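You operate a simulated robot arm through the tools that you are given. There is no shell and no other tool.

The job below is to be done with a simulated robot arm. You get a single attempt, and the scene is never put back.

TASK
Put things in order on the top of the hub bench. At the end: the orange pad stands on top of the brown narrow carton (marked "BULBS"); the silver stud block from the top of the hub bench stands where the blue dabber stood; the blue dabber stands where the green block (marked "BEST") stood; the green block stands on top of the silver pad adapter; whatever was shut is shut again. Leave all else as you found it, and nothing knocked over.

It is judged by the outcome, as a careful person would: the job done as asked, and still so three seconds after it is handed in. It fails if anything else is knocked over, pushed out of place, dropped, spilled or broken.

THE ROBOT
A 6-joint arm with a two-finger parallel gripper, fixed in place. Base frame: the origin is at the foot of the arm, x ahead of it, y to its left, z up; the work surface is at about z = 0.84. Readings come in m, degrees, newtons and seconds.
With the tool pointing down near the work surface it reaches from about 0.34 to 0.76 m from the base axis. Its first joint turns from -66.0 to 66.0 degrees. Payload 2.45 kg.
The TCP is the grasp point between the finger pads, 0.024 m short of the fingertips. In the tool frame z runs along the fingers and y along their closing line. The gripper opens to 0.068 m. The fingers are 0.017 m wide and 0.01 m thick; the gripper's body (0.04 by 0.07 m) begins 0.041 m behind the TCP.
Orientation is that of the tool frame in the base frame, as a unit quaternion [w, x, y, z]. With the fingers straight down and closing along the base's y, the tool's x points along the base's -x, its y along +y and its z along -z.

THE INTERFACE
- The arm moves only by the tool servo_tool. Its argument "targets" is a list that holds one entry, the list of rows, each a list of 7 numbers: the shift along the tool's x, y, z in m, then the turn, a rotation vector about the tool's x, y, z in degrees, then the closure in counts, from 0 (fully open) to 255 (shut). In form: [[[x, y, z, ax, ay, az, jaw], ...]]. A call has 1 to 20 rows; each row shifts and turns the commanded pose from where the row before left it, along the tool's axes as they then stand. A row lasts 0.2 s, in which the tool goes at most 0.05 m and 8.6 degrees; a call with a longer step from one row to the next is refused whole, and so is a gripper value outside its range. Where a pose cannot be reached the arm comes as near as it can. A force on the tool above 40 N (or 10 N above the force at the start of the call, whichever is more), or a blocked arm, ends the call early, and 0.2 s more pass. The fingers move at their own pace (about 0.108 m/s each) and stop on an object; they squeeze with about 26 N. The grip force told is the motor's: it shows also when the fingers shut on nothing. Time passes only in rows, and 0.2 s behind the last, so rows that do not move let the fingers close. The reply holds the time, the measured pose of the TCP, the force on the tool along the base axes, the opening and the grip force, in the units named above and with some noise, with the torque about the TCP (base axes, N m) and any sound that the robot's microphone picked up, and new pictures: "views" is both (left out), scene, wrist or none.
- Cameras (640 x 400 px; columns grow to the right, rows downward): "scene" is fixed at [0.159, 0.4181, 1.4635]; the picture's right is [-0.77, -0.64, 0.00], its down [-0.46, 0.56, -0.69] and it looks along [0.44, -0.53, -0.72] (base axes); focal length 218 px, centre (320, 200). "wrist" rides on the gripper at [0.084, 0.011, -0.075] in the tool frame; the picture's right is [-0.13, 0.99, 0.00], its down [-0.60, -0.08, -0.79] and it looks along [-0.79, -0.10, 0.61] (tool axes); focal length 251 px, centre (320, 200). There is no depth. A picture from a camera that has moved, and an enlarged one, comes with that camera's place and axes in the base frame and with its lens. The place of the scene camera against the robot may be out by one fixed shift of up to 0.018 m in any direction.
- enlarge(camera, box): a new picture of the part [left, top, right, bottom] of that camera's present view, enlarged. The clock stands still meanwhile.
- job_done(): hands the job in; it is judged then, once.

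Nothing tells you positions but the pictures and the camera data. Unless the task says otherwise, let go and move clear before handing in.

The tools are called after "Call:" by a JSON object that holds its "name" and its "arguments". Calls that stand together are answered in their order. servo_tool: Moves the arm, as the interface text tells. Its arguments: {"type":"object","properties":{"targets":{"type":"array","items":{"type":"array","items":{"type":"array","items":{"type":"number"}}}},"views":{"type":"string","enum":["both","scene","wrist","none"]}},"required":["targets"]} The other tools are called the same way: enlarge (camera, box) takes an enlarged picture of a part of a camera's view; job_done () hands the job in.

At the start:

```text
clock: 0.0
position: [0.4331, -0.0473, 1.1743]
tool_rot: [0.0, 0.0, 1.0, -0.001]
force: [-0.4, 0.5, 0.5]
torque: [0.01, 0.0, 0.01]
width: 0.0678
grip_force: 0.0
```

scene: 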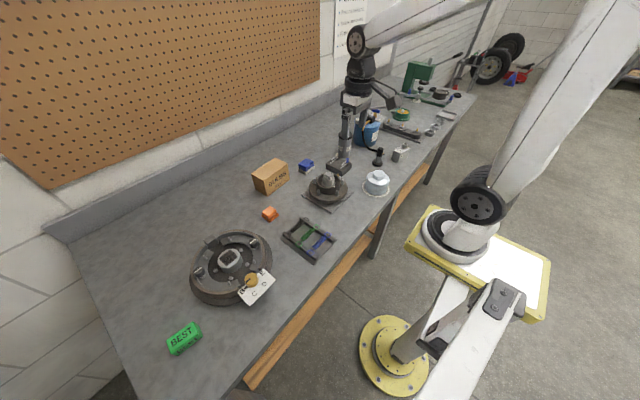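
wrist: 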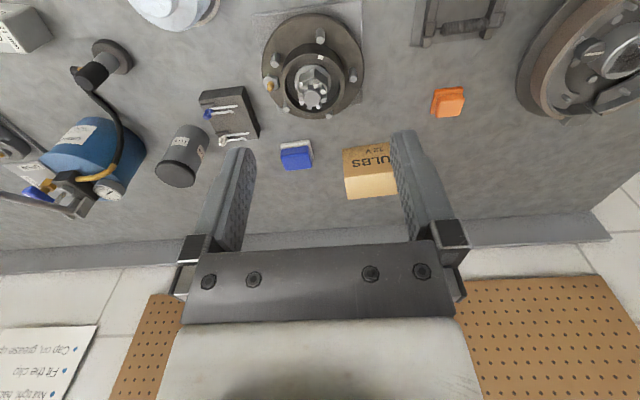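

I see a bench with a brown BULBS carton, an orange pad, a blue dabber, a hub, a drum with a key tag, and a green BEST block at the far left. I'll look closer before moving.

Call:
{"name": "enlarge", "arguments": {"camera": "scene", "box": [150, 130, 350, 255]}}

Call:
{"name": "enlarge", "arguments": {"camera": "scene", "box": [300, 80, 500, 205]}}

Call:
{"name": "enlarge", "arguments": {"camera": "scene", "box": [150, 220, 350, 365]}}

Call:
{"name": "enlarge", "arguments": {"camera": "wrist", "box": [0, 0, 320, 200]}}

Call:
{"name": "enlarge", "arguments": {"camera": "wrist", "box": [240, 0, 640, 250]}}

```text
3.20 times, centred on (250, 192) of scene
camera zoom: at [0.159, 0.4181, 1.4635], right [-0.77, -0.64, 0.0], down [-0.46, 0.56, -0.69], along [0.44, -0.53, -0.72], focal length 696 px, centre (544, 224)
```

zoom: 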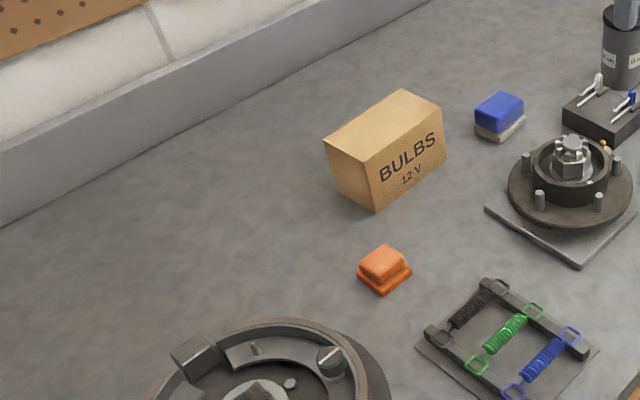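

```text
3.20 times, centred on (400, 142) of scene
camera zoom: at [0.159, 0.4181, 1.4635], right [-0.77, -0.64, 0.0], down [-0.46, 0.56, -0.69], along [0.44, -0.53, -0.72], focal length 696 px, centre (64, 384)
```

zoom: 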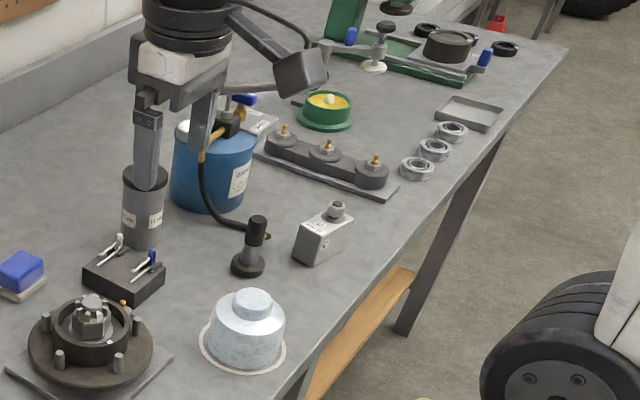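

```text
2.76 times, centred on (250, 292) of scene
camera zoom: at [0.159, 0.4181, 1.4635], right [-0.77, -0.64, 0.0], down [-0.46, 0.56, -0.69], along [0.44, -0.53, -0.72], focal length 600 px, centre (513, -55)
```

zoom: 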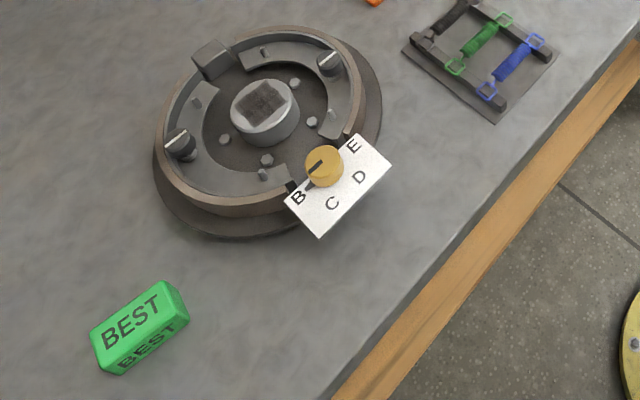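

```text
2.00 times, centred on (160, 100) of wrist
camera zoom: at [0.3484, -0.0366, 1.2498], right [0.13, 0.99, 0.0], down [0.6, -0.08, 0.79], along [0.79, -0.1, -0.61], focal length 503 px, centre (640, 400)
```

zoom: 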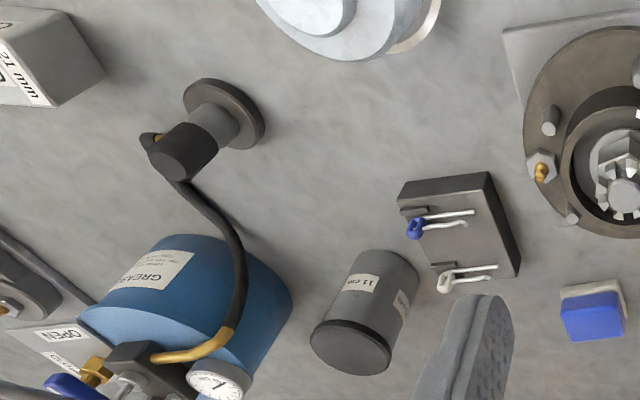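

```text
1.60 times, centred on (440, 125) of wrist
camera zoom: at [0.3484, -0.0366, 1.2498], right [0.13, 0.99, 0.0], down [0.6, -0.08, 0.79], along [0.79, -0.1, -0.61], focal length 402 px, centre (128, 320)
```

zoom: 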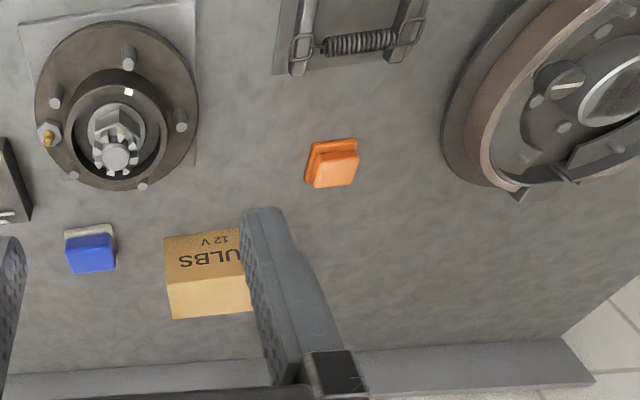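

I've identified most items; the "silver pad adapter" and "silver stud block" still need confirming. I'll zoom more on the candidates and the far end of the bench.

Call:
{"name": "enlarge", "arguments": {"camera": "scene", "box": [350, 130, 430, 205]}}

Call:
{"name": "enlarge", "arguments": {"camera": "scene", "box": [380, 50, 480, 140]}}

Call:
{"name": "enlarge", "arguments": {"camera": "scene", "box": [190, 225, 290, 305]}}

Call:
{"name": "enlarge", "arguments": {"camera": "wrist", "box": [0, 0, 120, 75]}}

Call:
{"name": "enlarge", "arguments": {"camera": "wrist", "box": [0, 300, 160, 400]}}

Call:
{"name": "enlarge", "arguments": {"camera": "scene", "box": [300, 0, 400, 62]}}

```text
5.33 times, centred on (390, 168) of scene
camera zoom: at [0.159, 0.4181, 1.4635], right [-0.77, -0.64, 0.0], down [-0.46, 0.56, -0.69], along [0.44, -0.53, -0.72], focal length 1160 px, centre (-53, 373)
```

zoom: 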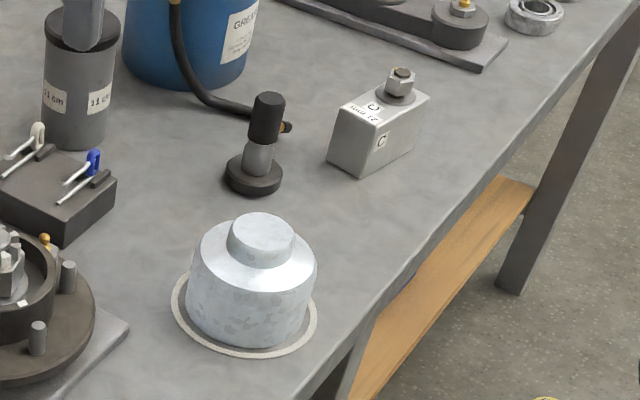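

```text
4.44 times, centred on (430, 95) of scene
camera zoom: at [0.159, 0.4181, 1.4635], right [-0.77, -0.64, 0.0], down [-0.46, 0.56, -0.69], along [0.44, -0.53, -0.72], focal length 967 px, centre (-169, 667)
```

zoom: 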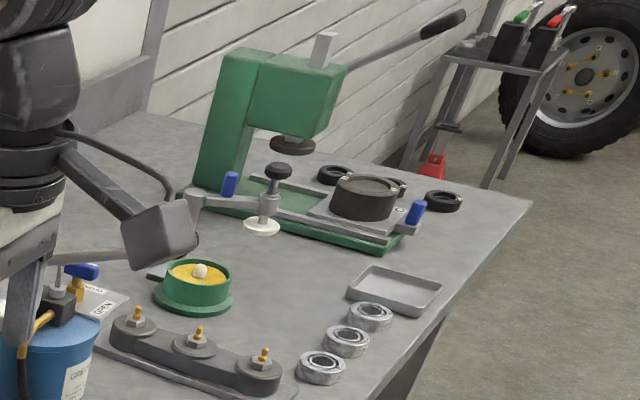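

```text
5.00 times, centred on (240, 265) of scene
camera zoom: at [0.159, 0.4181, 1.4635], right [-0.77, -0.64, 0.0], down [-0.46, 0.56, -0.69], along [0.44, -0.53, -0.72], focal length 1088 px, centre (720, -125)
```

zoom: 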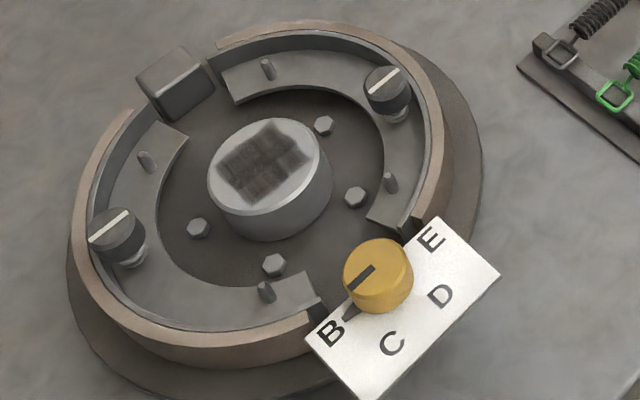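

```text
5.33 times, centred on (60, 38) of wrist
camera zoom: at [0.3484, -0.0366, 1.2498], right [0.13, 0.99, 0.0], down [0.6, -0.08, 0.79], along [0.79, -0.1, -0.61], focal length 1341 px, centre (1707, 1067)
```

zoom: 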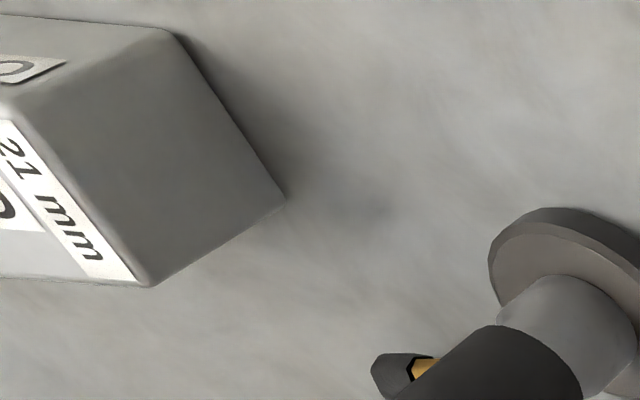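

```text
4.00 times, centred on (80, 350) of wrist
camera zoom: at [0.3484, -0.0366, 1.2498], right [0.13, 0.99, 0.0], down [0.6, -0.08, 0.79], along [0.79, -0.1, -0.61], focal length 1006 px, centre (1280, -400)
```

zoom: 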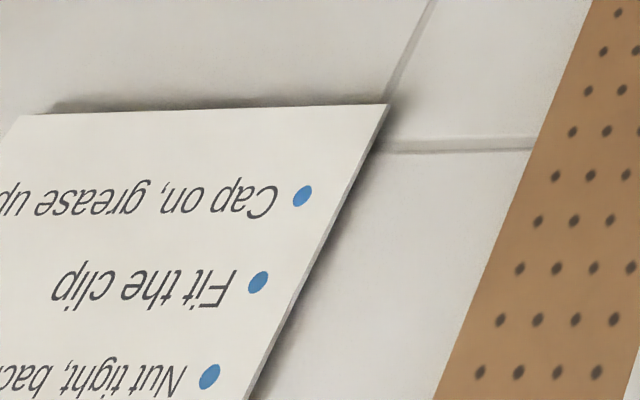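

```text
6.40 times, centred on (350, 31) of scene
camera zoom: at [0.159, 0.4181, 1.4635], right [-0.77, -0.64, 0.0], down [-0.46, 0.56, -0.69], along [0.44, -0.53, -0.72], focal length 1393 px, centre (128, 1282)
```

zoom: 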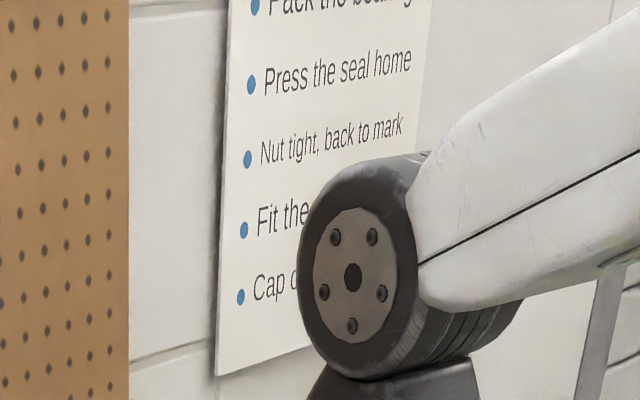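

The silver stud block seems to be near (0.43, -0.50), the blue dabber near (0.71, -0.15), orange pad near (0.63, 0.14), green block near (0.49, 0.53). I'll move the arm high above the bench to look at the right-hand side with the wrist camera.

Call:
{"name": "servo_tool", "arguments": {"targets": [[[0, 0, 0, 0, 0, 8, 0], [0, 0, 0, 0, 0, 8, 0], [0, 0, 0, 0, 0, 8, 0], [0, 0, 0, 0, 0, 8, 0], [0, 0, 0, 0, 0, 8, 0], [-0.0127, -0.0403, 0, 0, 0, 0, 0], [-0.0127, -0.0403, 0, 0, 0, 0, 0], [-0.0127, -0.0403, 0, 0, 0, 0, 0], [-0.0127, -0.0403, 0, 0, 0, 0, 0], [-0.0127, -0.0403, 0, 0, 0, 0, 0], [-0.0127, -0.0403, 0, 0, 0, 0, 0], [-0.0127, -0.0403, 0, 0, 0, 0, 0]]], "views": "both"}}

```text
clock: 2.6
position: [0.3211, -0.3197, 1.1734]
tool_rot: [0.0, 0.342, 0.94, 0.0]
force: [-0.7, 0.4, 0.4]
torque: [0.02, 0.01, 0.03]
width: 0.0678
grip_force: 0.0
camera wrist: at [0.2625, -0.2572, 1.2488], right [0.74, 0.68, 0.0], down [0.41, -0.45, 0.79], along [0.54, -0.58, -0.61], focal length 251 px, centre (320, 200)
```

scene: 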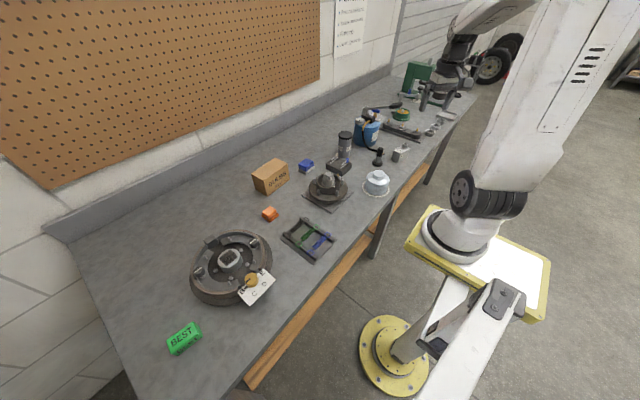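
wrist: 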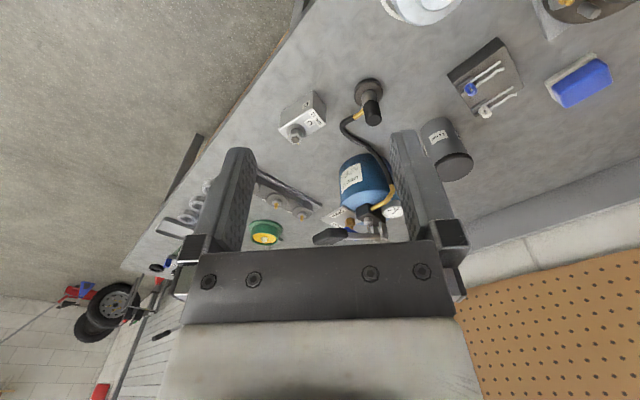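

Call:
{"name": "enlarge", "arguments": {"camera": "wrist", "box": [240, 70, 400, 170]}}

Call:
{"name": "enlarge", "arguments": {"camera": "wrist", "box": [380, 0, 640, 162]}}

Call:
{"name": "enlarge", "arguments": {"camera": "wrist", "box": [130, 160, 330, 285]}}

Call:
{"name": "enlarge", "arguments": {"camera": "scene", "box": [340, 60, 480, 150]}}

```text
4.00 times, centred on (320, 120) of wrist
camera zoom: at [0.2625, -0.2572, 1.2488], right [0.74, 0.68, 0.0], down [0.41, -0.45, 0.79], along [0.54, -0.58, -0.61], focal length 1006 px, centre (320, 520)
```

zoom: 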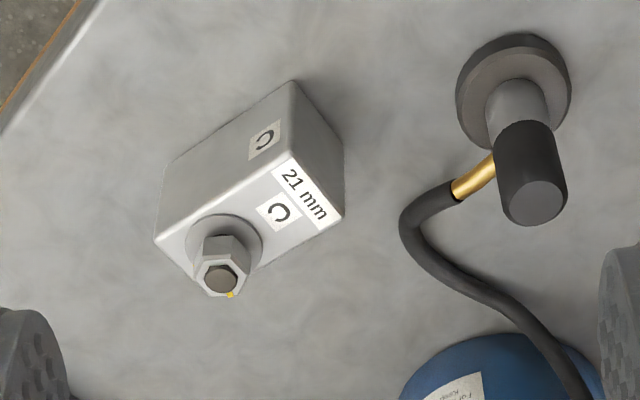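

```text
2.46 times, centred on (510, 81) of wrist
camera zoom: at [0.2625, -0.2572, 1.2488], right [0.74, 0.68, 0.0], down [0.41, -0.45, 0.79], along [0.54, -0.58, -0.61], focal length 619 px, centre (-148, 493)
```

zoom: 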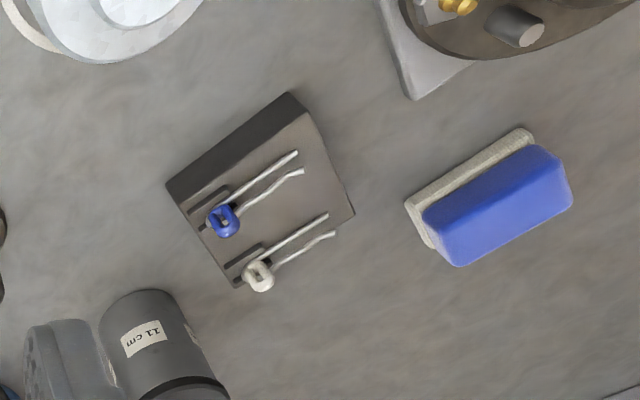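

```text
3.20 times, centred on (230, 222) of wrist
camera zoom: at [0.2625, -0.2572, 1.2488], right [0.74, 0.68, 0.0], down [0.41, -0.45, 0.79], along [0.54, -0.58, -0.61], focal length 805 px, centre (608, 128)
```

zoom: 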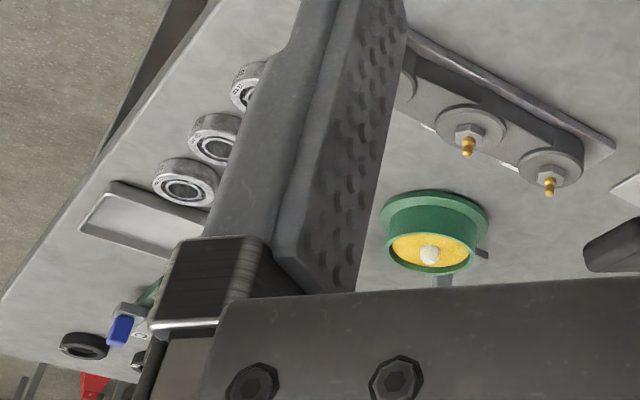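

```text
4.44 times, centred on (410, 105) of scene
camera zoom: at [0.159, 0.4181, 1.4635], right [-0.77, -0.64, 0.0], down [-0.46, 0.56, -0.69], along [0.44, -0.53, -0.72], focal length 967 px, centre (-80, 622)
```

zoom: 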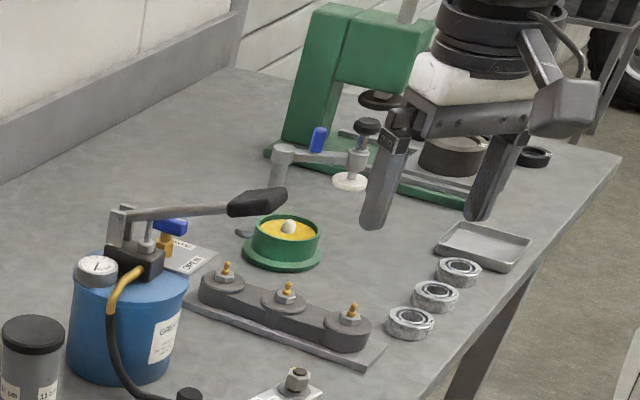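

The right-hand side holds a block with a stud and nut labelled "21 mm", which I take as the silver stud block. Next I look at the silver capped object and the drum centre from other angles to settle which is the "pad adapter".

Call:
{"name": "servo_tool", "arguments": {"targets": [[[0.0146, 0.0437, 0, 0, 0, 0, 0], [0.0146, 0.0437, 0, 0, 0, 0, 0], [0.0146, 0.0437, 0, 0, 0, 0, 0], [0.0146, 0.0437, 0, 0, 0, 0, 0], [0.0146, 0.0437, 0, 0, 0, 0, 0], [0.0146, 0.0437, 0, 0, 0, 0, 0], [0.0146, 0.0437, 0, 0, 0, 0, 0], [0, 0, 0, 0, 0, 8.3, 0], [0, 0, 0, 0, 0, 8.3, 0], [0, 0, 0, 0, 0, 8.3, 0], [0, 0, 0, 0, 0, 8.3, 0], [0, 0, 0, 0, 0, 8.3, 0], [0, 0, 0, 0, 0, 8.3, 0]]], "views": "both"}}

```text
clock: 5.4
position: [0.4389, -0.0205, 1.1746]
tool_rot: [0.0, 0.707, 0.707, 0.0]
force: [0.2, -0.1, 0.4]
torque: [0.01, -0.02, -0.03]
width: 0.068
grip_force: 0.0
camera wrist: at [0.4492, 0.0629, 1.2491], right [0.99, -0.13, 0.0], down [-0.08, -0.6, 0.79], along [-0.1, -0.79, -0.61], focal length 251 px, centre (320, 200)
```

scene: 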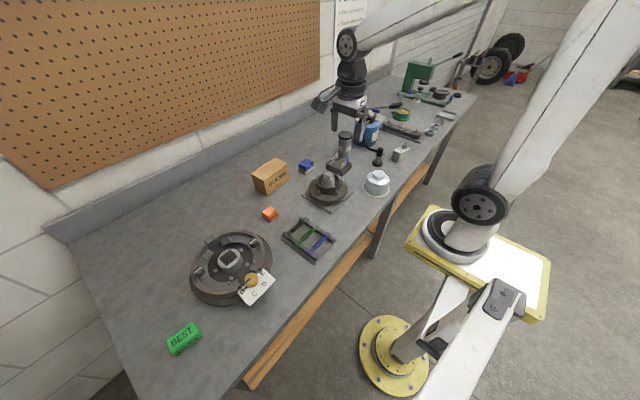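
wrist: 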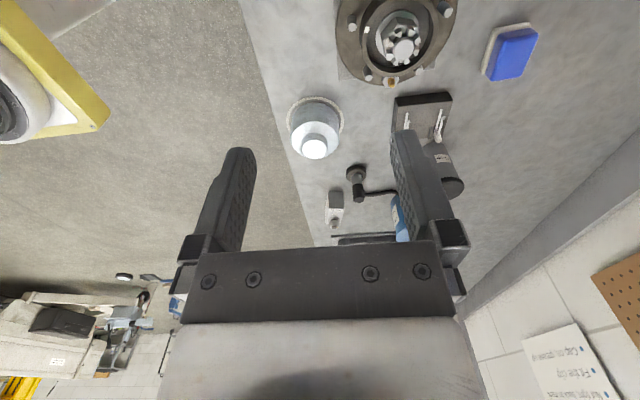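

Call:
{"name": "enlarge", "arguments": {"camera": "wrist", "box": [260, 60, 380, 180]}}

Call:
{"name": "enlarge", "arguments": {"camera": "wrist", "box": [320, 0, 560, 150]}}

Call:
{"name": "enlarge", "arguments": {"camera": "wrist", "box": [370, 120, 480, 220]}}

Call:
{"name": "enlarge", "arguments": {"camera": "wrist", "box": [0, 250, 200, 400]}}

```text
3.33 times, centred on (320, 120) of wrist
camera zoom: at [0.4492, 0.0629, 1.2491], right [0.99, -0.13, 0.0], down [-0.08, -0.6, 0.79], along [-0.1, -0.79, -0.61], focal length 838 px, centre (320, 467)
```

zoom: 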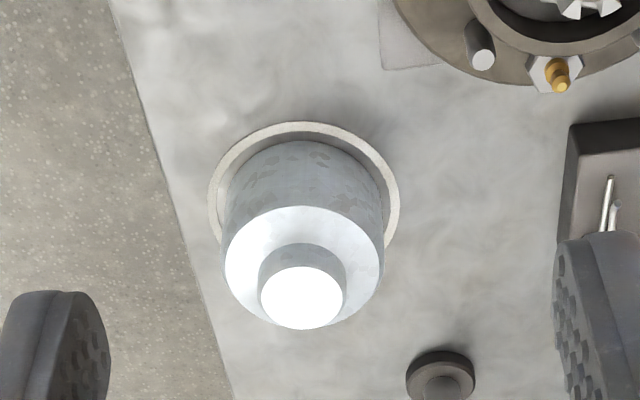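

```text
2.67 times, centred on (440, 75) of wrist
camera zoom: at [0.4492, 0.0629, 1.2491], right [0.99, -0.13, 0.0], down [-0.08, -0.6, 0.79], along [-0.1, -0.79, -0.61], focal length 670 px, centre (0, 533)
```

zoom: 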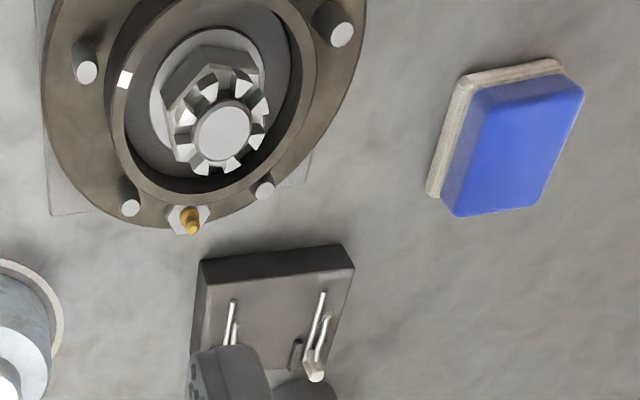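

```text
4.00 times, centred on (425, 170) of wrist
camera zoom: at [0.4492, 0.0629, 1.2491], right [0.99, -0.13, 0.0], down [-0.08, -0.6, 0.79], along [-0.1, -0.79, -0.61], focal length 1006 px, centre (-100, 320)
```

zoom: 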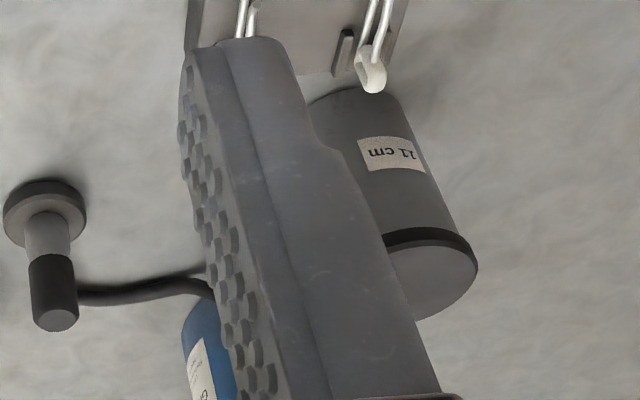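

```text
2.67 times, centred on (100, 325) of wrist
camera zoom: at [0.4492, 0.0629, 1.2491], right [0.99, -0.13, 0.0], down [-0.08, -0.6, 0.79], along [-0.1, -0.79, -0.61], focal length 670 px, centre (907, -133)
```

zoom: 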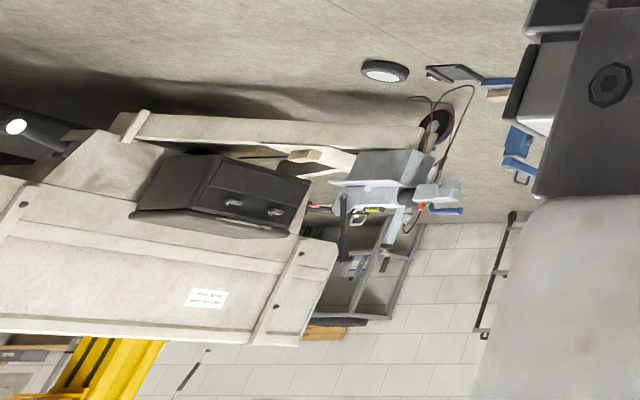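

The silver cap with a ring looks like the hub's grease cap. Next I'll look at the drum's centre and the green block from closer.

Call:
{"name": "servo_tool", "arguments": {"targets": [[[0.0438, -0.0075, 0, 0, 0, 0, 0], [0.0438, -0.0075, 0, 0, 0, 0, 0], [0.0438, -0.0075, 0, 0, 0, 0, 0], [0.0438, -0.0075, 0, 0, 0, 0, 0], [0.0438, -0.0075, 0, 0, 0, 0, 0], [0.0438, -0.0075, 0, 0, 0, 0, 0], [0.0438, -0.0075, 0, 0, 0, 0, 0], [0.0438, -0.0075, 0, 0, 0, 0, 0], [0, 0, 0, 0, 0, -8.18, 0], [0, 0, 0, 0, 0, -8.18, 0], [0, 0, 0, 0, 0, -8.18, 0], [0, 0, 0, 0, 0, -8.18, 0], [0, 0, 0, 0, 0, -8.18, 0], [0, 0, 0, 0, 0, -8.18, 0], [0, 0, 0, 0, 0, -8.18, 0], [0, 0, 0, 0, 0, -8.18, 0], [0, 0, 0, 0, 0, -8.18, 0], [0, 0, 0, 0, 0, -8.18, 0], [0, 0, 0, 0, 0, -8.18, 0]]], "views": "both"}}

```text
clock: 9.4
position: [0.378, 0.3309, 1.1739]
tool_rot: [-0.001, -0.002, 1.0, 0.0]
force: [0.3, -0.4, -0.2]
torque: [-0.02, 0.01, 0.02]
width: 0.068
grip_force: 0.0
camera wrist: at [0.2925, 0.3405, 1.2494], right [0.12, 0.99, 0.0], down [0.6, -0.08, 0.79], along [0.79, -0.1, -0.61], focal length 251 px, centre (320, 200)
```

scene: 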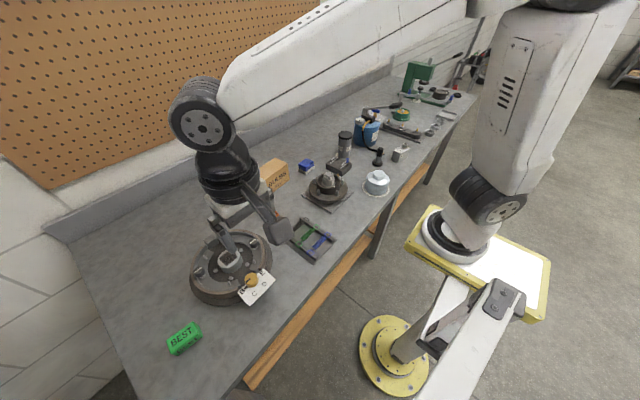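
wrist: 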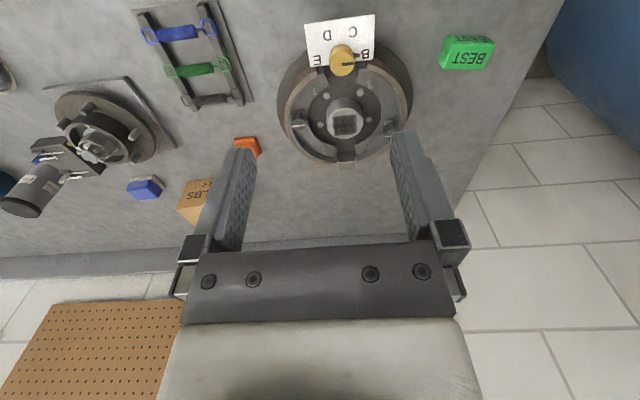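

Call:
{"name": "enlarge", "arguments": {"camera": "wrist", "box": [265, 10, 425, 170]}}

Call:
{"name": "enlarge", "arguments": {"camera": "wrist", "box": [420, 10, 520, 90]}}

Call:
{"name": "enlarge", "arguments": {"camera": "wrist", "box": [120, 0, 280, 120]}}

Call:
{"name": "enlarge", "arguments": {"camera": "wrist", "box": [110, 120, 270, 230]}}

```text
2.50 times, centred on (345, 90) of wrist
camera zoom: at [0.2925, 0.3405, 1.2494], right [0.12, 0.99, 0.0], down [0.6, -0.08, 0.79], along [0.79, -0.1, -0.61], focal length 629 px, centre (258, 475)
```

zoom: 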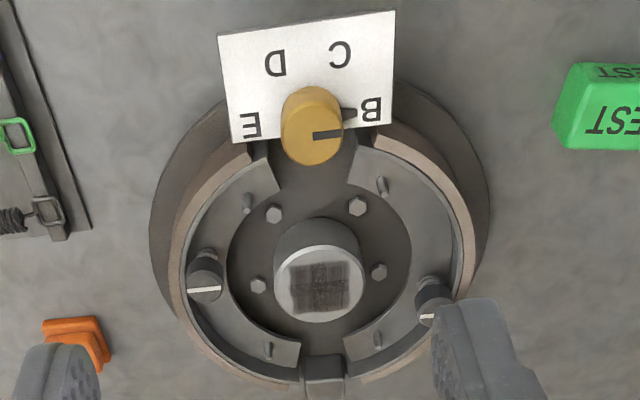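

```text
5.00 times, centred on (470, 50) of wrist
camera zoom: at [0.2925, 0.3405, 1.2494], right [0.12, 0.99, 0.0], down [0.6, -0.08, 0.79], along [0.79, -0.1, -0.61], focal length 1257 px, centre (-430, 950)
```

zoom: 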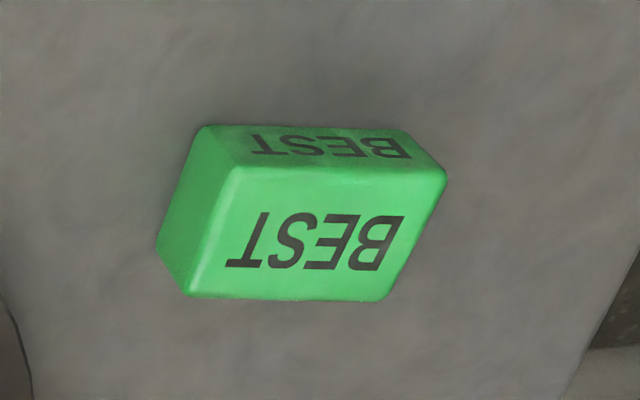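

```text
3.33 times, centred on (200, 60) of wrist
camera zoom: at [0.2925, 0.3405, 1.2494], right [0.12, 0.99, 0.0], down [0.6, -0.08, 0.79], along [0.79, -0.1, -0.61], focal length 838 px, centre (720, 667)
```

zoom: 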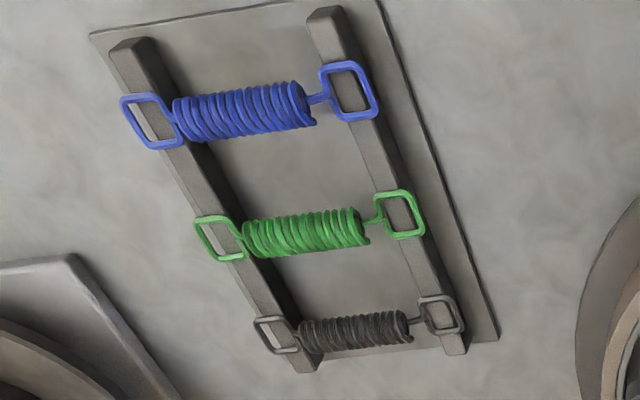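

```text
3.64 times, centred on (190, 175) of wrist
camera zoom: at [0.2925, 0.3405, 1.2494], right [0.12, 0.99, 0.0], down [0.6, -0.08, 0.79], along [0.79, -0.1, -0.61], focal length 914 px, centre (793, 291)
```

zoom: 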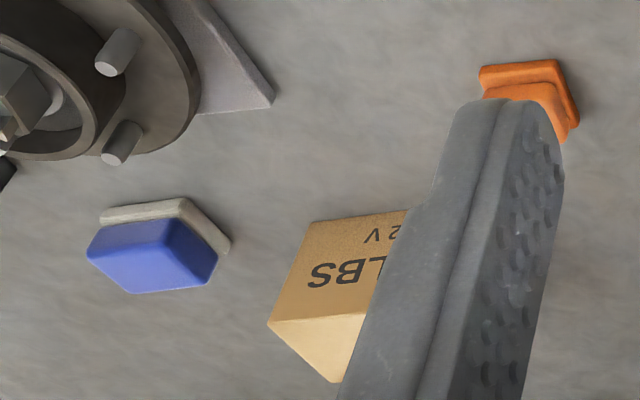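

The drum's centre is a silver boss with a dark square patch on its top. I'll lower a little to see it closer.

Call:
{"name": "servo_tool", "arguments": {"targets": [[[-0.007, 0.005, 0.033, 0, 0, 0, 0], [-0.007, 0.005, 0.033, 0, 0, 0, 0], [-0.007, 0.005, 0.033, 0, 0, 0, 0]]], "views": "both"}}

Call:
{"name": "enlarge", "arguments": {"camera": "wrist", "box": [240, 60, 440, 220]}}

```text
clock: 10.2
position: [0.3981, 0.344, 1.0736]
tool_rot: [-0.001, -0.002, 1.0, 0.0]
force: [0.3, 0.2, 0.6]
torque: [-0.02, -0.01, -0.01]
width: 0.0679
grip_force: 0.0
camera wrist: at [0.313, 0.3554, 1.1475], right [0.13, 0.99, 0.0], down [0.6, -0.08, 0.79], along [0.79, -0.1, -0.61], focal length 251 px, centre (320, 200)
```

scene: 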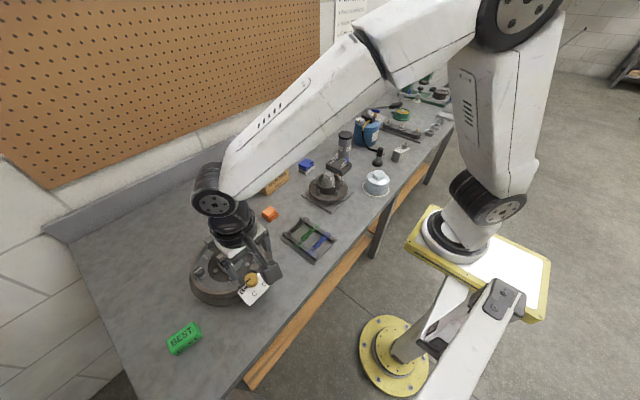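
wrist: 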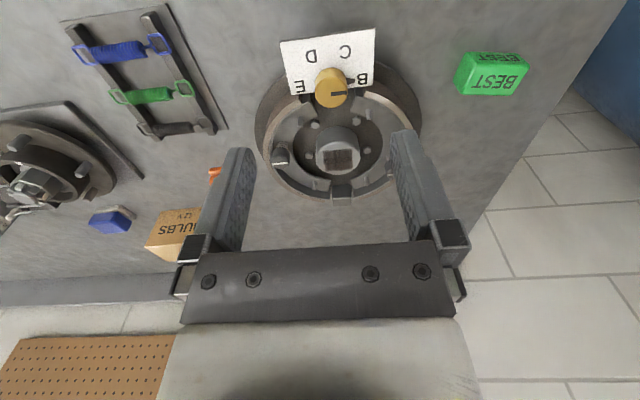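

```text
2.50 times, centred on (340, 140) of wrist
camera zoom: at [0.313, 0.3554, 1.1475], right [0.13, 0.99, 0.0], down [0.6, -0.08, 0.79], along [0.79, -0.1, -0.61], focal length 629 px, centre (270, 350)
```

zoom: 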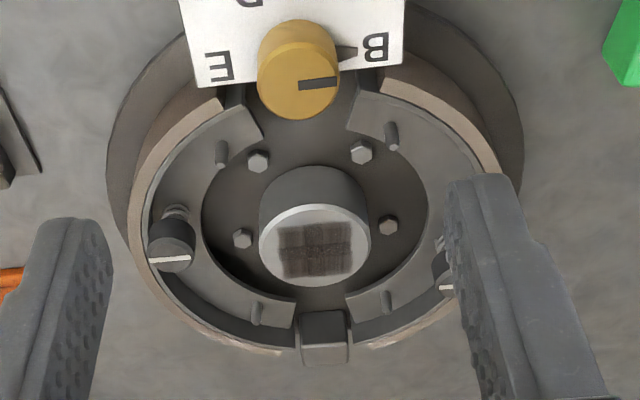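

The dark patch on the drum boss looks like a smear, so that is likely just part of the drum. The dark-grey cylinder with a black top labelled "11 cm" might be the pad adapter; I'll go and look at it closely.

Call:
{"name": "servo_tool", "arguments": {"targets": [[[-0.0038, -0.0457, -0.0038, 0, 0, 0, 0], [-0.0038, -0.0457, -0.0038, 0, 0, 0, 0], [-0.0038, -0.0457, -0.0038, 0, 0, 0, 0], [-0.0038, -0.0457, -0.0038, 0, 0, 0, 0], [-0.0038, -0.0457, -0.0038, 0, 0, 0, 0], [-0.0038, -0.0457, -0.0038, 0, 0, 0, 0], [-0.0038, -0.0457, -0.0038, 0, 0, 0, 0], [-0.0038, -0.0457, -0.0038, 0, 0, 0, 0], [-0.0038, -0.0457, -0.0038, 0, 0, 0, 0], [-0.0038, -0.0457, -0.0038, 0, 0, 0, 0], [-0.0038, -0.0457, -0.0038, 0, 0, 0, 0], [-0.0038, -0.0457, -0.0038, 0, 0, 0, 0], [-0.0038, -0.0457, -0.0038, 0, 0, 0, 0], [0, 0, 0, 0, 0, 7.5, 0], [0, 0, 0, 0, 0, 7.5, 0], [0, 0, 0, 0, 0, 7.5, 0]]], "views": "both"}}

Call:
{"name": "enlarge", "arguments": {"camera": "wrist", "box": [240, 60, 440, 240]}}

Call:
{"name": "enlarge", "arguments": {"camera": "wrist", "box": [0, 0, 240, 150]}}

Call:
{"name": "enlarge", "arguments": {"camera": "scene", "box": [300, 110, 440, 210]}}

```text
clock: 13.6
position: [0.4483, -0.2506, 1.1258]
tool_rot: [0.0, 0.195, 0.981, 0.0]
force: [1.4, 0.5, 0.6]
torque: [0.03, -0.01, 0.0]
width: 0.0681
grip_force: 0.0
camera wrist: at [0.3748, -0.2077, 1.2002], right [0.5, 0.87, 0.0], down [0.53, -0.3, 0.79], along [0.69, -0.4, -0.61], focal length 251 px, centre (320, 200)
```

scene: 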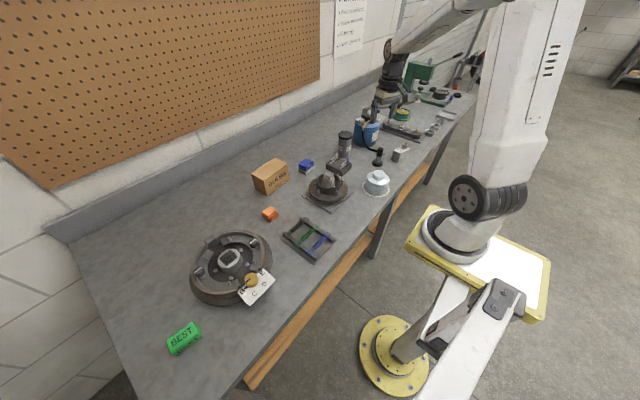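
wrist: 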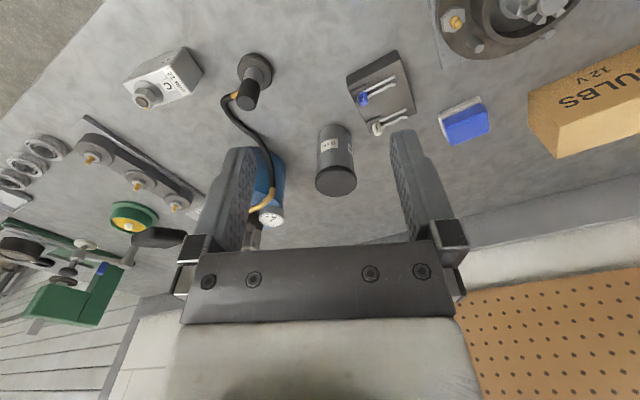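

```text
2.22 times, centred on (340, 150) of wrist
camera zoom: at [0.3748, -0.2077, 1.2002], right [0.5, 0.87, 0.0], down [0.53, -0.3, 0.79], along [0.69, -0.4, -0.61], focal length 559 px, centre (276, 311)
```

zoom: 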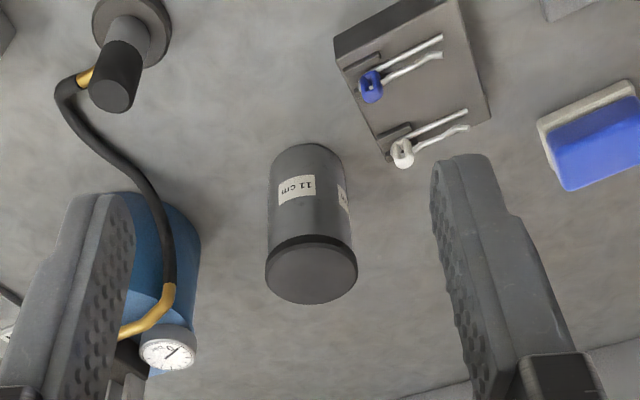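

```text
2.67 times, centred on (120, 75) of wrist
camera zoom: at [0.3748, -0.2077, 1.2002], right [0.5, 0.87, 0.0], down [0.53, -0.3, 0.79], along [0.69, -0.4, -0.61], focal length 670 px, centre (853, 533)
```

zoom: 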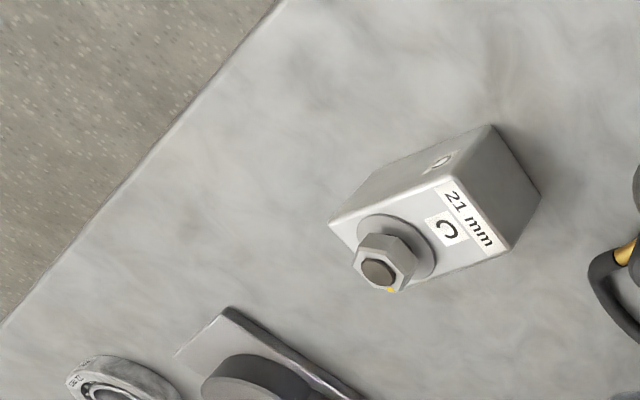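

```text
4.00 times, centred on (370, 160) of scene
camera zoom: at [0.159, 0.4181, 1.4635], right [-0.77, -0.64, 0.0], down [-0.46, 0.56, -0.69], along [0.44, -0.53, -0.72], focal length 870 px, centre (120, 360)
```

zoom: 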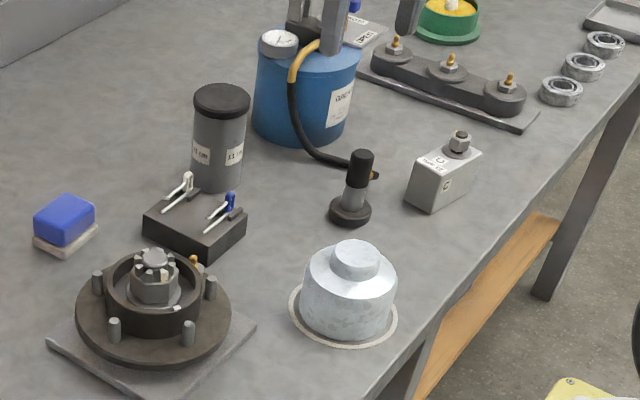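

I take the grey cylinder with a black top pad, labelled "11 cm", as the pad adapter (at about (0.64, -0.35)); the capped silver piece is the hub's grease cap. The green block comes first: I move over it at about (0.477, 0.529) and turn the tool to match its narrow side.

Call:
{"name": "servo_tool", "arguments": {"targets": [[[0.017, 0.0457, 0, 0, 0, 0, 0], [0.017, 0.0457, 0, 0, 0, 0, 0], [0.017, 0.0457, 0, 0, 0, 0, 0], [0.017, 0.0457, 0, 0, 0, 0, 0], [0.017, 0.0457, 0, 0, 0, 0, 0], [0.017, 0.0457, 0, 0, 0, 0, 0], [0.017, 0.0457, 0, 0, 0, 0, 0], [0.017, 0.0457, 0, 0, 0, 0, 0], [0.017, 0.0457, 0, 0, 0, 0, 0], [0.017, 0.0457, 0, 0, 0, 0, 0], [0.017, 0.0457, 0, 0, 0, 0, 0], [0.017, 0.0457, 0, 0, 0, 0, 0], [0.017, 0.0457, 0, 0, 0, 0, 0], [0.017, 0.0457, 0, 0, 0, 0, 0], [0.017, 0.0457, 0, 0, 0, 0, 0], [0.017, 0.0457, 0, 0, 0, 0, 0], [0, 0, 0, 0, 0, -8, 0], [0, 0, 0, 0, 0, -8, 0], [0, 0, 0, 0, 0, -8, 0], [0, 0, 0, 0, 0, -8, 0]]], "views": "none"}}

Call:
{"name": "servo_tool", "arguments": {"targets": [[[0, 0, 0, 0, 0, -8, 0], [0, 0, 0, 0, 0, -8, 0], [0, 0, 0, 0, 0, -8, 0], [0, 0, 0, 0, 0, -8, 0], [0, 0, 0, 0, 0, -8, 0], [0, 0, 0, 0, 0, -8, 0], [0, 0, 0, 0, 0, -8, 0], [0, 0, 0, 0, 0, -8, 0], [0, 0, 0, 0, 0, -8, 0]]], "views": "both"}}

```text
clock: 17.8
position: [0.4745, 0.5313, 1.1248]
tool_rot: [0.0, -0.086, 0.996, 0.0]
force: [0.8, 0.2, 0.5]
torque: [-0.01, -0.02, -0.01]
width: 0.0682
grip_force: 0.1
```

```text
clock: 19.8
position: [0.4744, 0.5296, 1.1268]
tool_rot: [0.0, -0.655, 0.755, 0.0]
force: [0.4, 0.6, 0.1]
torque: [0.02, -0.02, 0.01]
width: 0.0678
grip_force: 0.0
camera wrist: at [0.4514, 0.4485, 1.201], right [-0.96, 0.27, 0.0], down [0.16, 0.59, 0.79], along [0.21, 0.76, -0.61], focal length 251 px, centre (320, 200)
```

scene: 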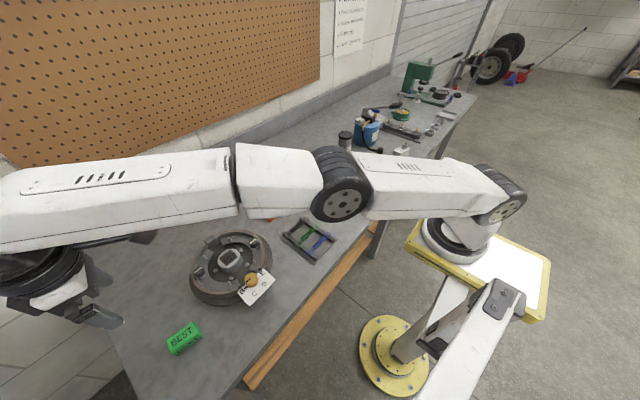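
wrist: 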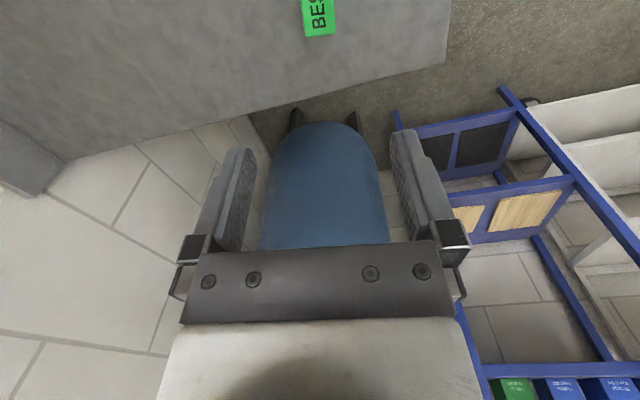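

The green block is visible at the top of the wrist view, under the tool. I'll lower to about z = 1.02 for an accurate look.

Call:
{"name": "servo_tool", "arguments": {"targets": [[[0, 0, 0.036, 0, 0, 0, 0], [0, 0, 0.036, 0, 0, 0, 0], [0, 0, 0.036, 0, 0, 0, 0]]], "views": "both"}}

Call:
{"name": "enlarge", "arguments": {"camera": "wrist", "box": [260, 0, 380, 75]}}

```text
clock: 20.6
position: [0.4769, 0.5288, 1.0157]
tool_rot: [0.0, -0.654, 0.756, 0.0]
force: [-0.1, -1.2, -0.3]
torque: [0.02, -0.01, -0.03]
width: 0.0679
grip_force: 0.0
camera wrist: at [0.4536, 0.4476, 1.0902], right [-0.96, 0.27, 0.0], down [0.16, 0.59, 0.79], along [0.22, 0.76, -0.61], focal length 251 px, centre (320, 200)
```

scene: 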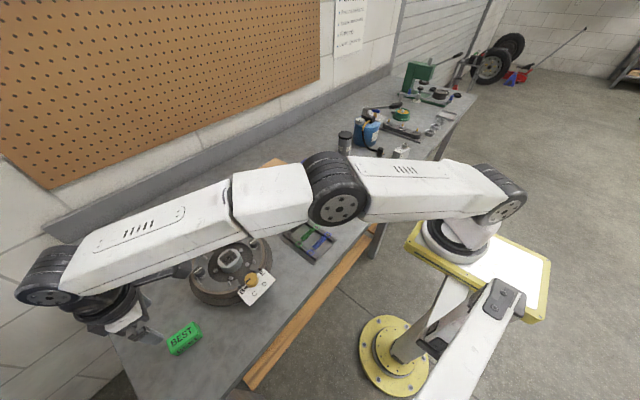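
wrist: 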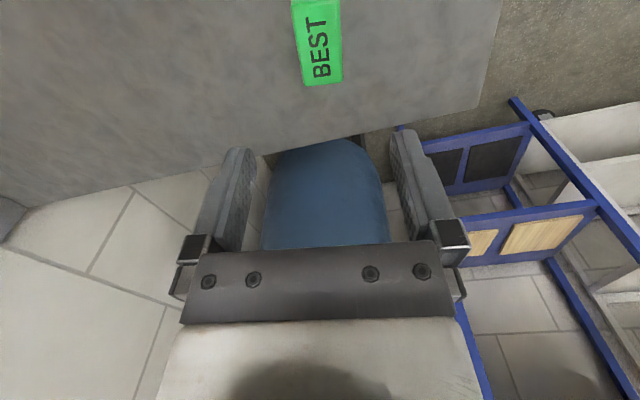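

```text
5.33 times, centred on (320, 38) of wrist
camera zoom: at [0.4536, 0.4476, 1.0902], right [-0.96, 0.27, 0.0], down [0.16, 0.59, 0.79], along [0.22, 0.76, -0.61], focal length 1341 px, centre (320, 1067)
```

zoom: 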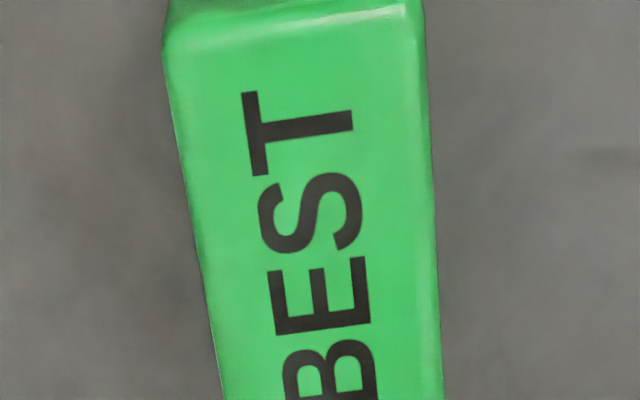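

The block is centred under the fingers and lines up within a degree. I descend to z ≈ 0.870 to straddle it.

Call:
{"name": "servo_tool", "arguments": {"targets": [[[0, 0, 0.0364, 0, 0, 0, 0], [0, 0, 0.0364, 0, 0, 0, 0], [0, 0, 0.0364, 0, 0, 0, 0], [0, 0, 0.0182, 0, 0, 0, 0], [0, 0, 0.0182, 0, 0, 0, 0]]], "views": "both"}}

```text
clock: 21.8
position: [0.4765, 0.528, 0.872]
tool_rot: [0.001, -0.654, 0.757, 0.0]
force: [0.0, 0.7, 0.1]
torque: [0.03, 0.0, -0.01]
width: 0.0681
grip_force: 0.0
camera wrist: at [0.4525, 0.4464, 0.9466], right [-0.96, 0.27, 0.0], down [0.17, 0.59, 0.79], along [0.22, 0.76, -0.61], focal length 251 px, centre (320, 200)
```

scene: 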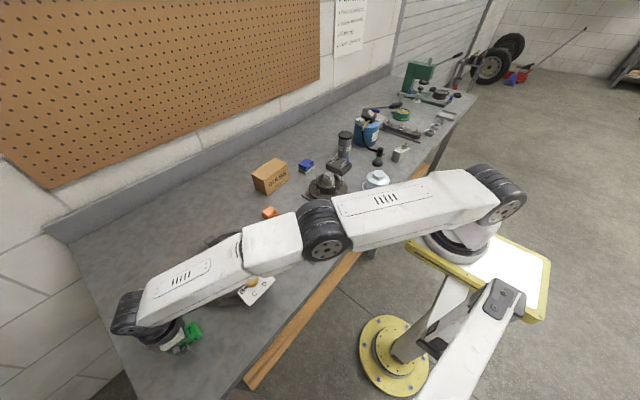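
wrist: 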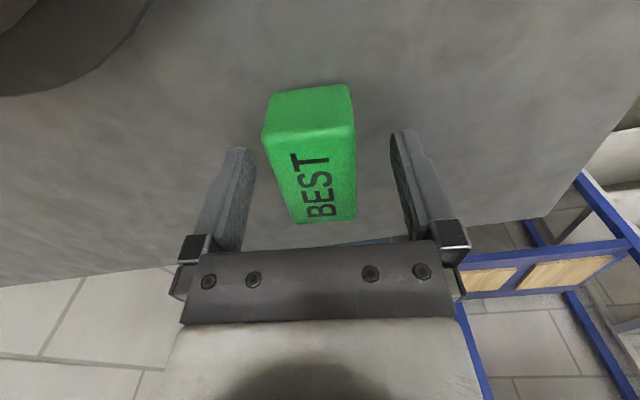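

Fingers straddle the block with clear space on both sides. I close the gripper.

Call:
{"name": "servo_tool", "arguments": {"targets": [[[0, 0, 0.001, 0, 0, 0, 255], [0, 0, 0, 0, 0, 0, 255], [0, 0, 0, 0, 0, 0, 255]]], "views": "wrist"}}

```text
clock: 22.6
position: [0.4759, 0.5287, 0.872]
tool_rot: [-0.001, -0.654, 0.756, 0.0]
force: [2.3, -0.6, 2.6]
torque: [0.02, -0.01, 0.01]
width: 0.0355
grip_force: 26.2
camera wrist: at [0.4521, 0.4469, 0.9461], right [-0.96, 0.27, 0.0], down [0.16, 0.59, 0.79], along [0.22, 0.76, -0.61], focal length 251 px, centre (320, 200)
```

wrist: 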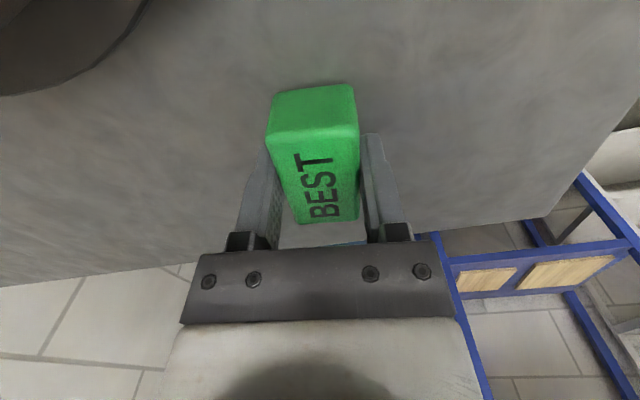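

The block is held (0.0355 m wide). I lift it straight up.

Call:
{"name": "servo_tool", "arguments": {"targets": [[[0, 0, -0.01, 0, 0, 0, 255], [0, 0, -0.03, 0, 0, 0, 255], [0, 0, -0.045, 0, 0, 0, 255], [0, 0, -0.048, 0, 0, 0, 255], [0, 0, -0.048, 0, 0, 0, 255], [0, 0, -0.048, 0, 0, 0, 255], [0, 0, -0.048, 0, 0, 0, 255]]], "views": "both"}}

```text
clock: 24.2
position: [0.477, 0.5274, 1.1443]
tool_rot: [-0.001, -0.654, 0.756, 0.0]
force: [0.1, 0.1, -0.7]
torque: [0.02, 0.04, 0.0]
width: 0.0352
grip_force: 26.0
camera wrist: at [0.4526, 0.4459, 1.2192], right [-0.96, 0.27, 0.0], down [0.17, 0.59, 0.79], along [0.21, 0.76, -0.61], focal length 251 px, centre (320, 200)
```

scene: 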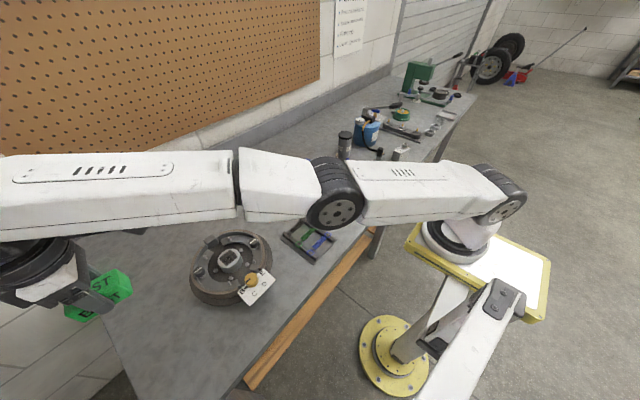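
wrist: 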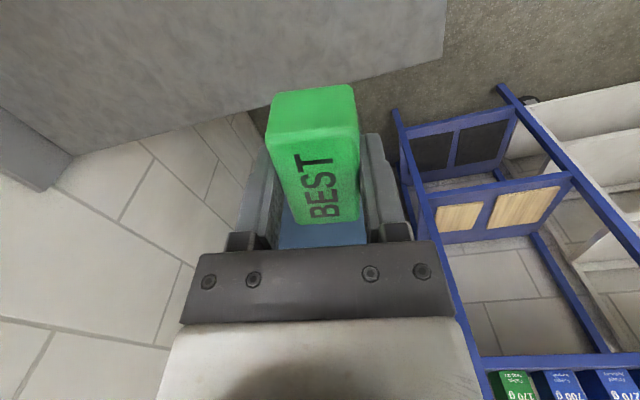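

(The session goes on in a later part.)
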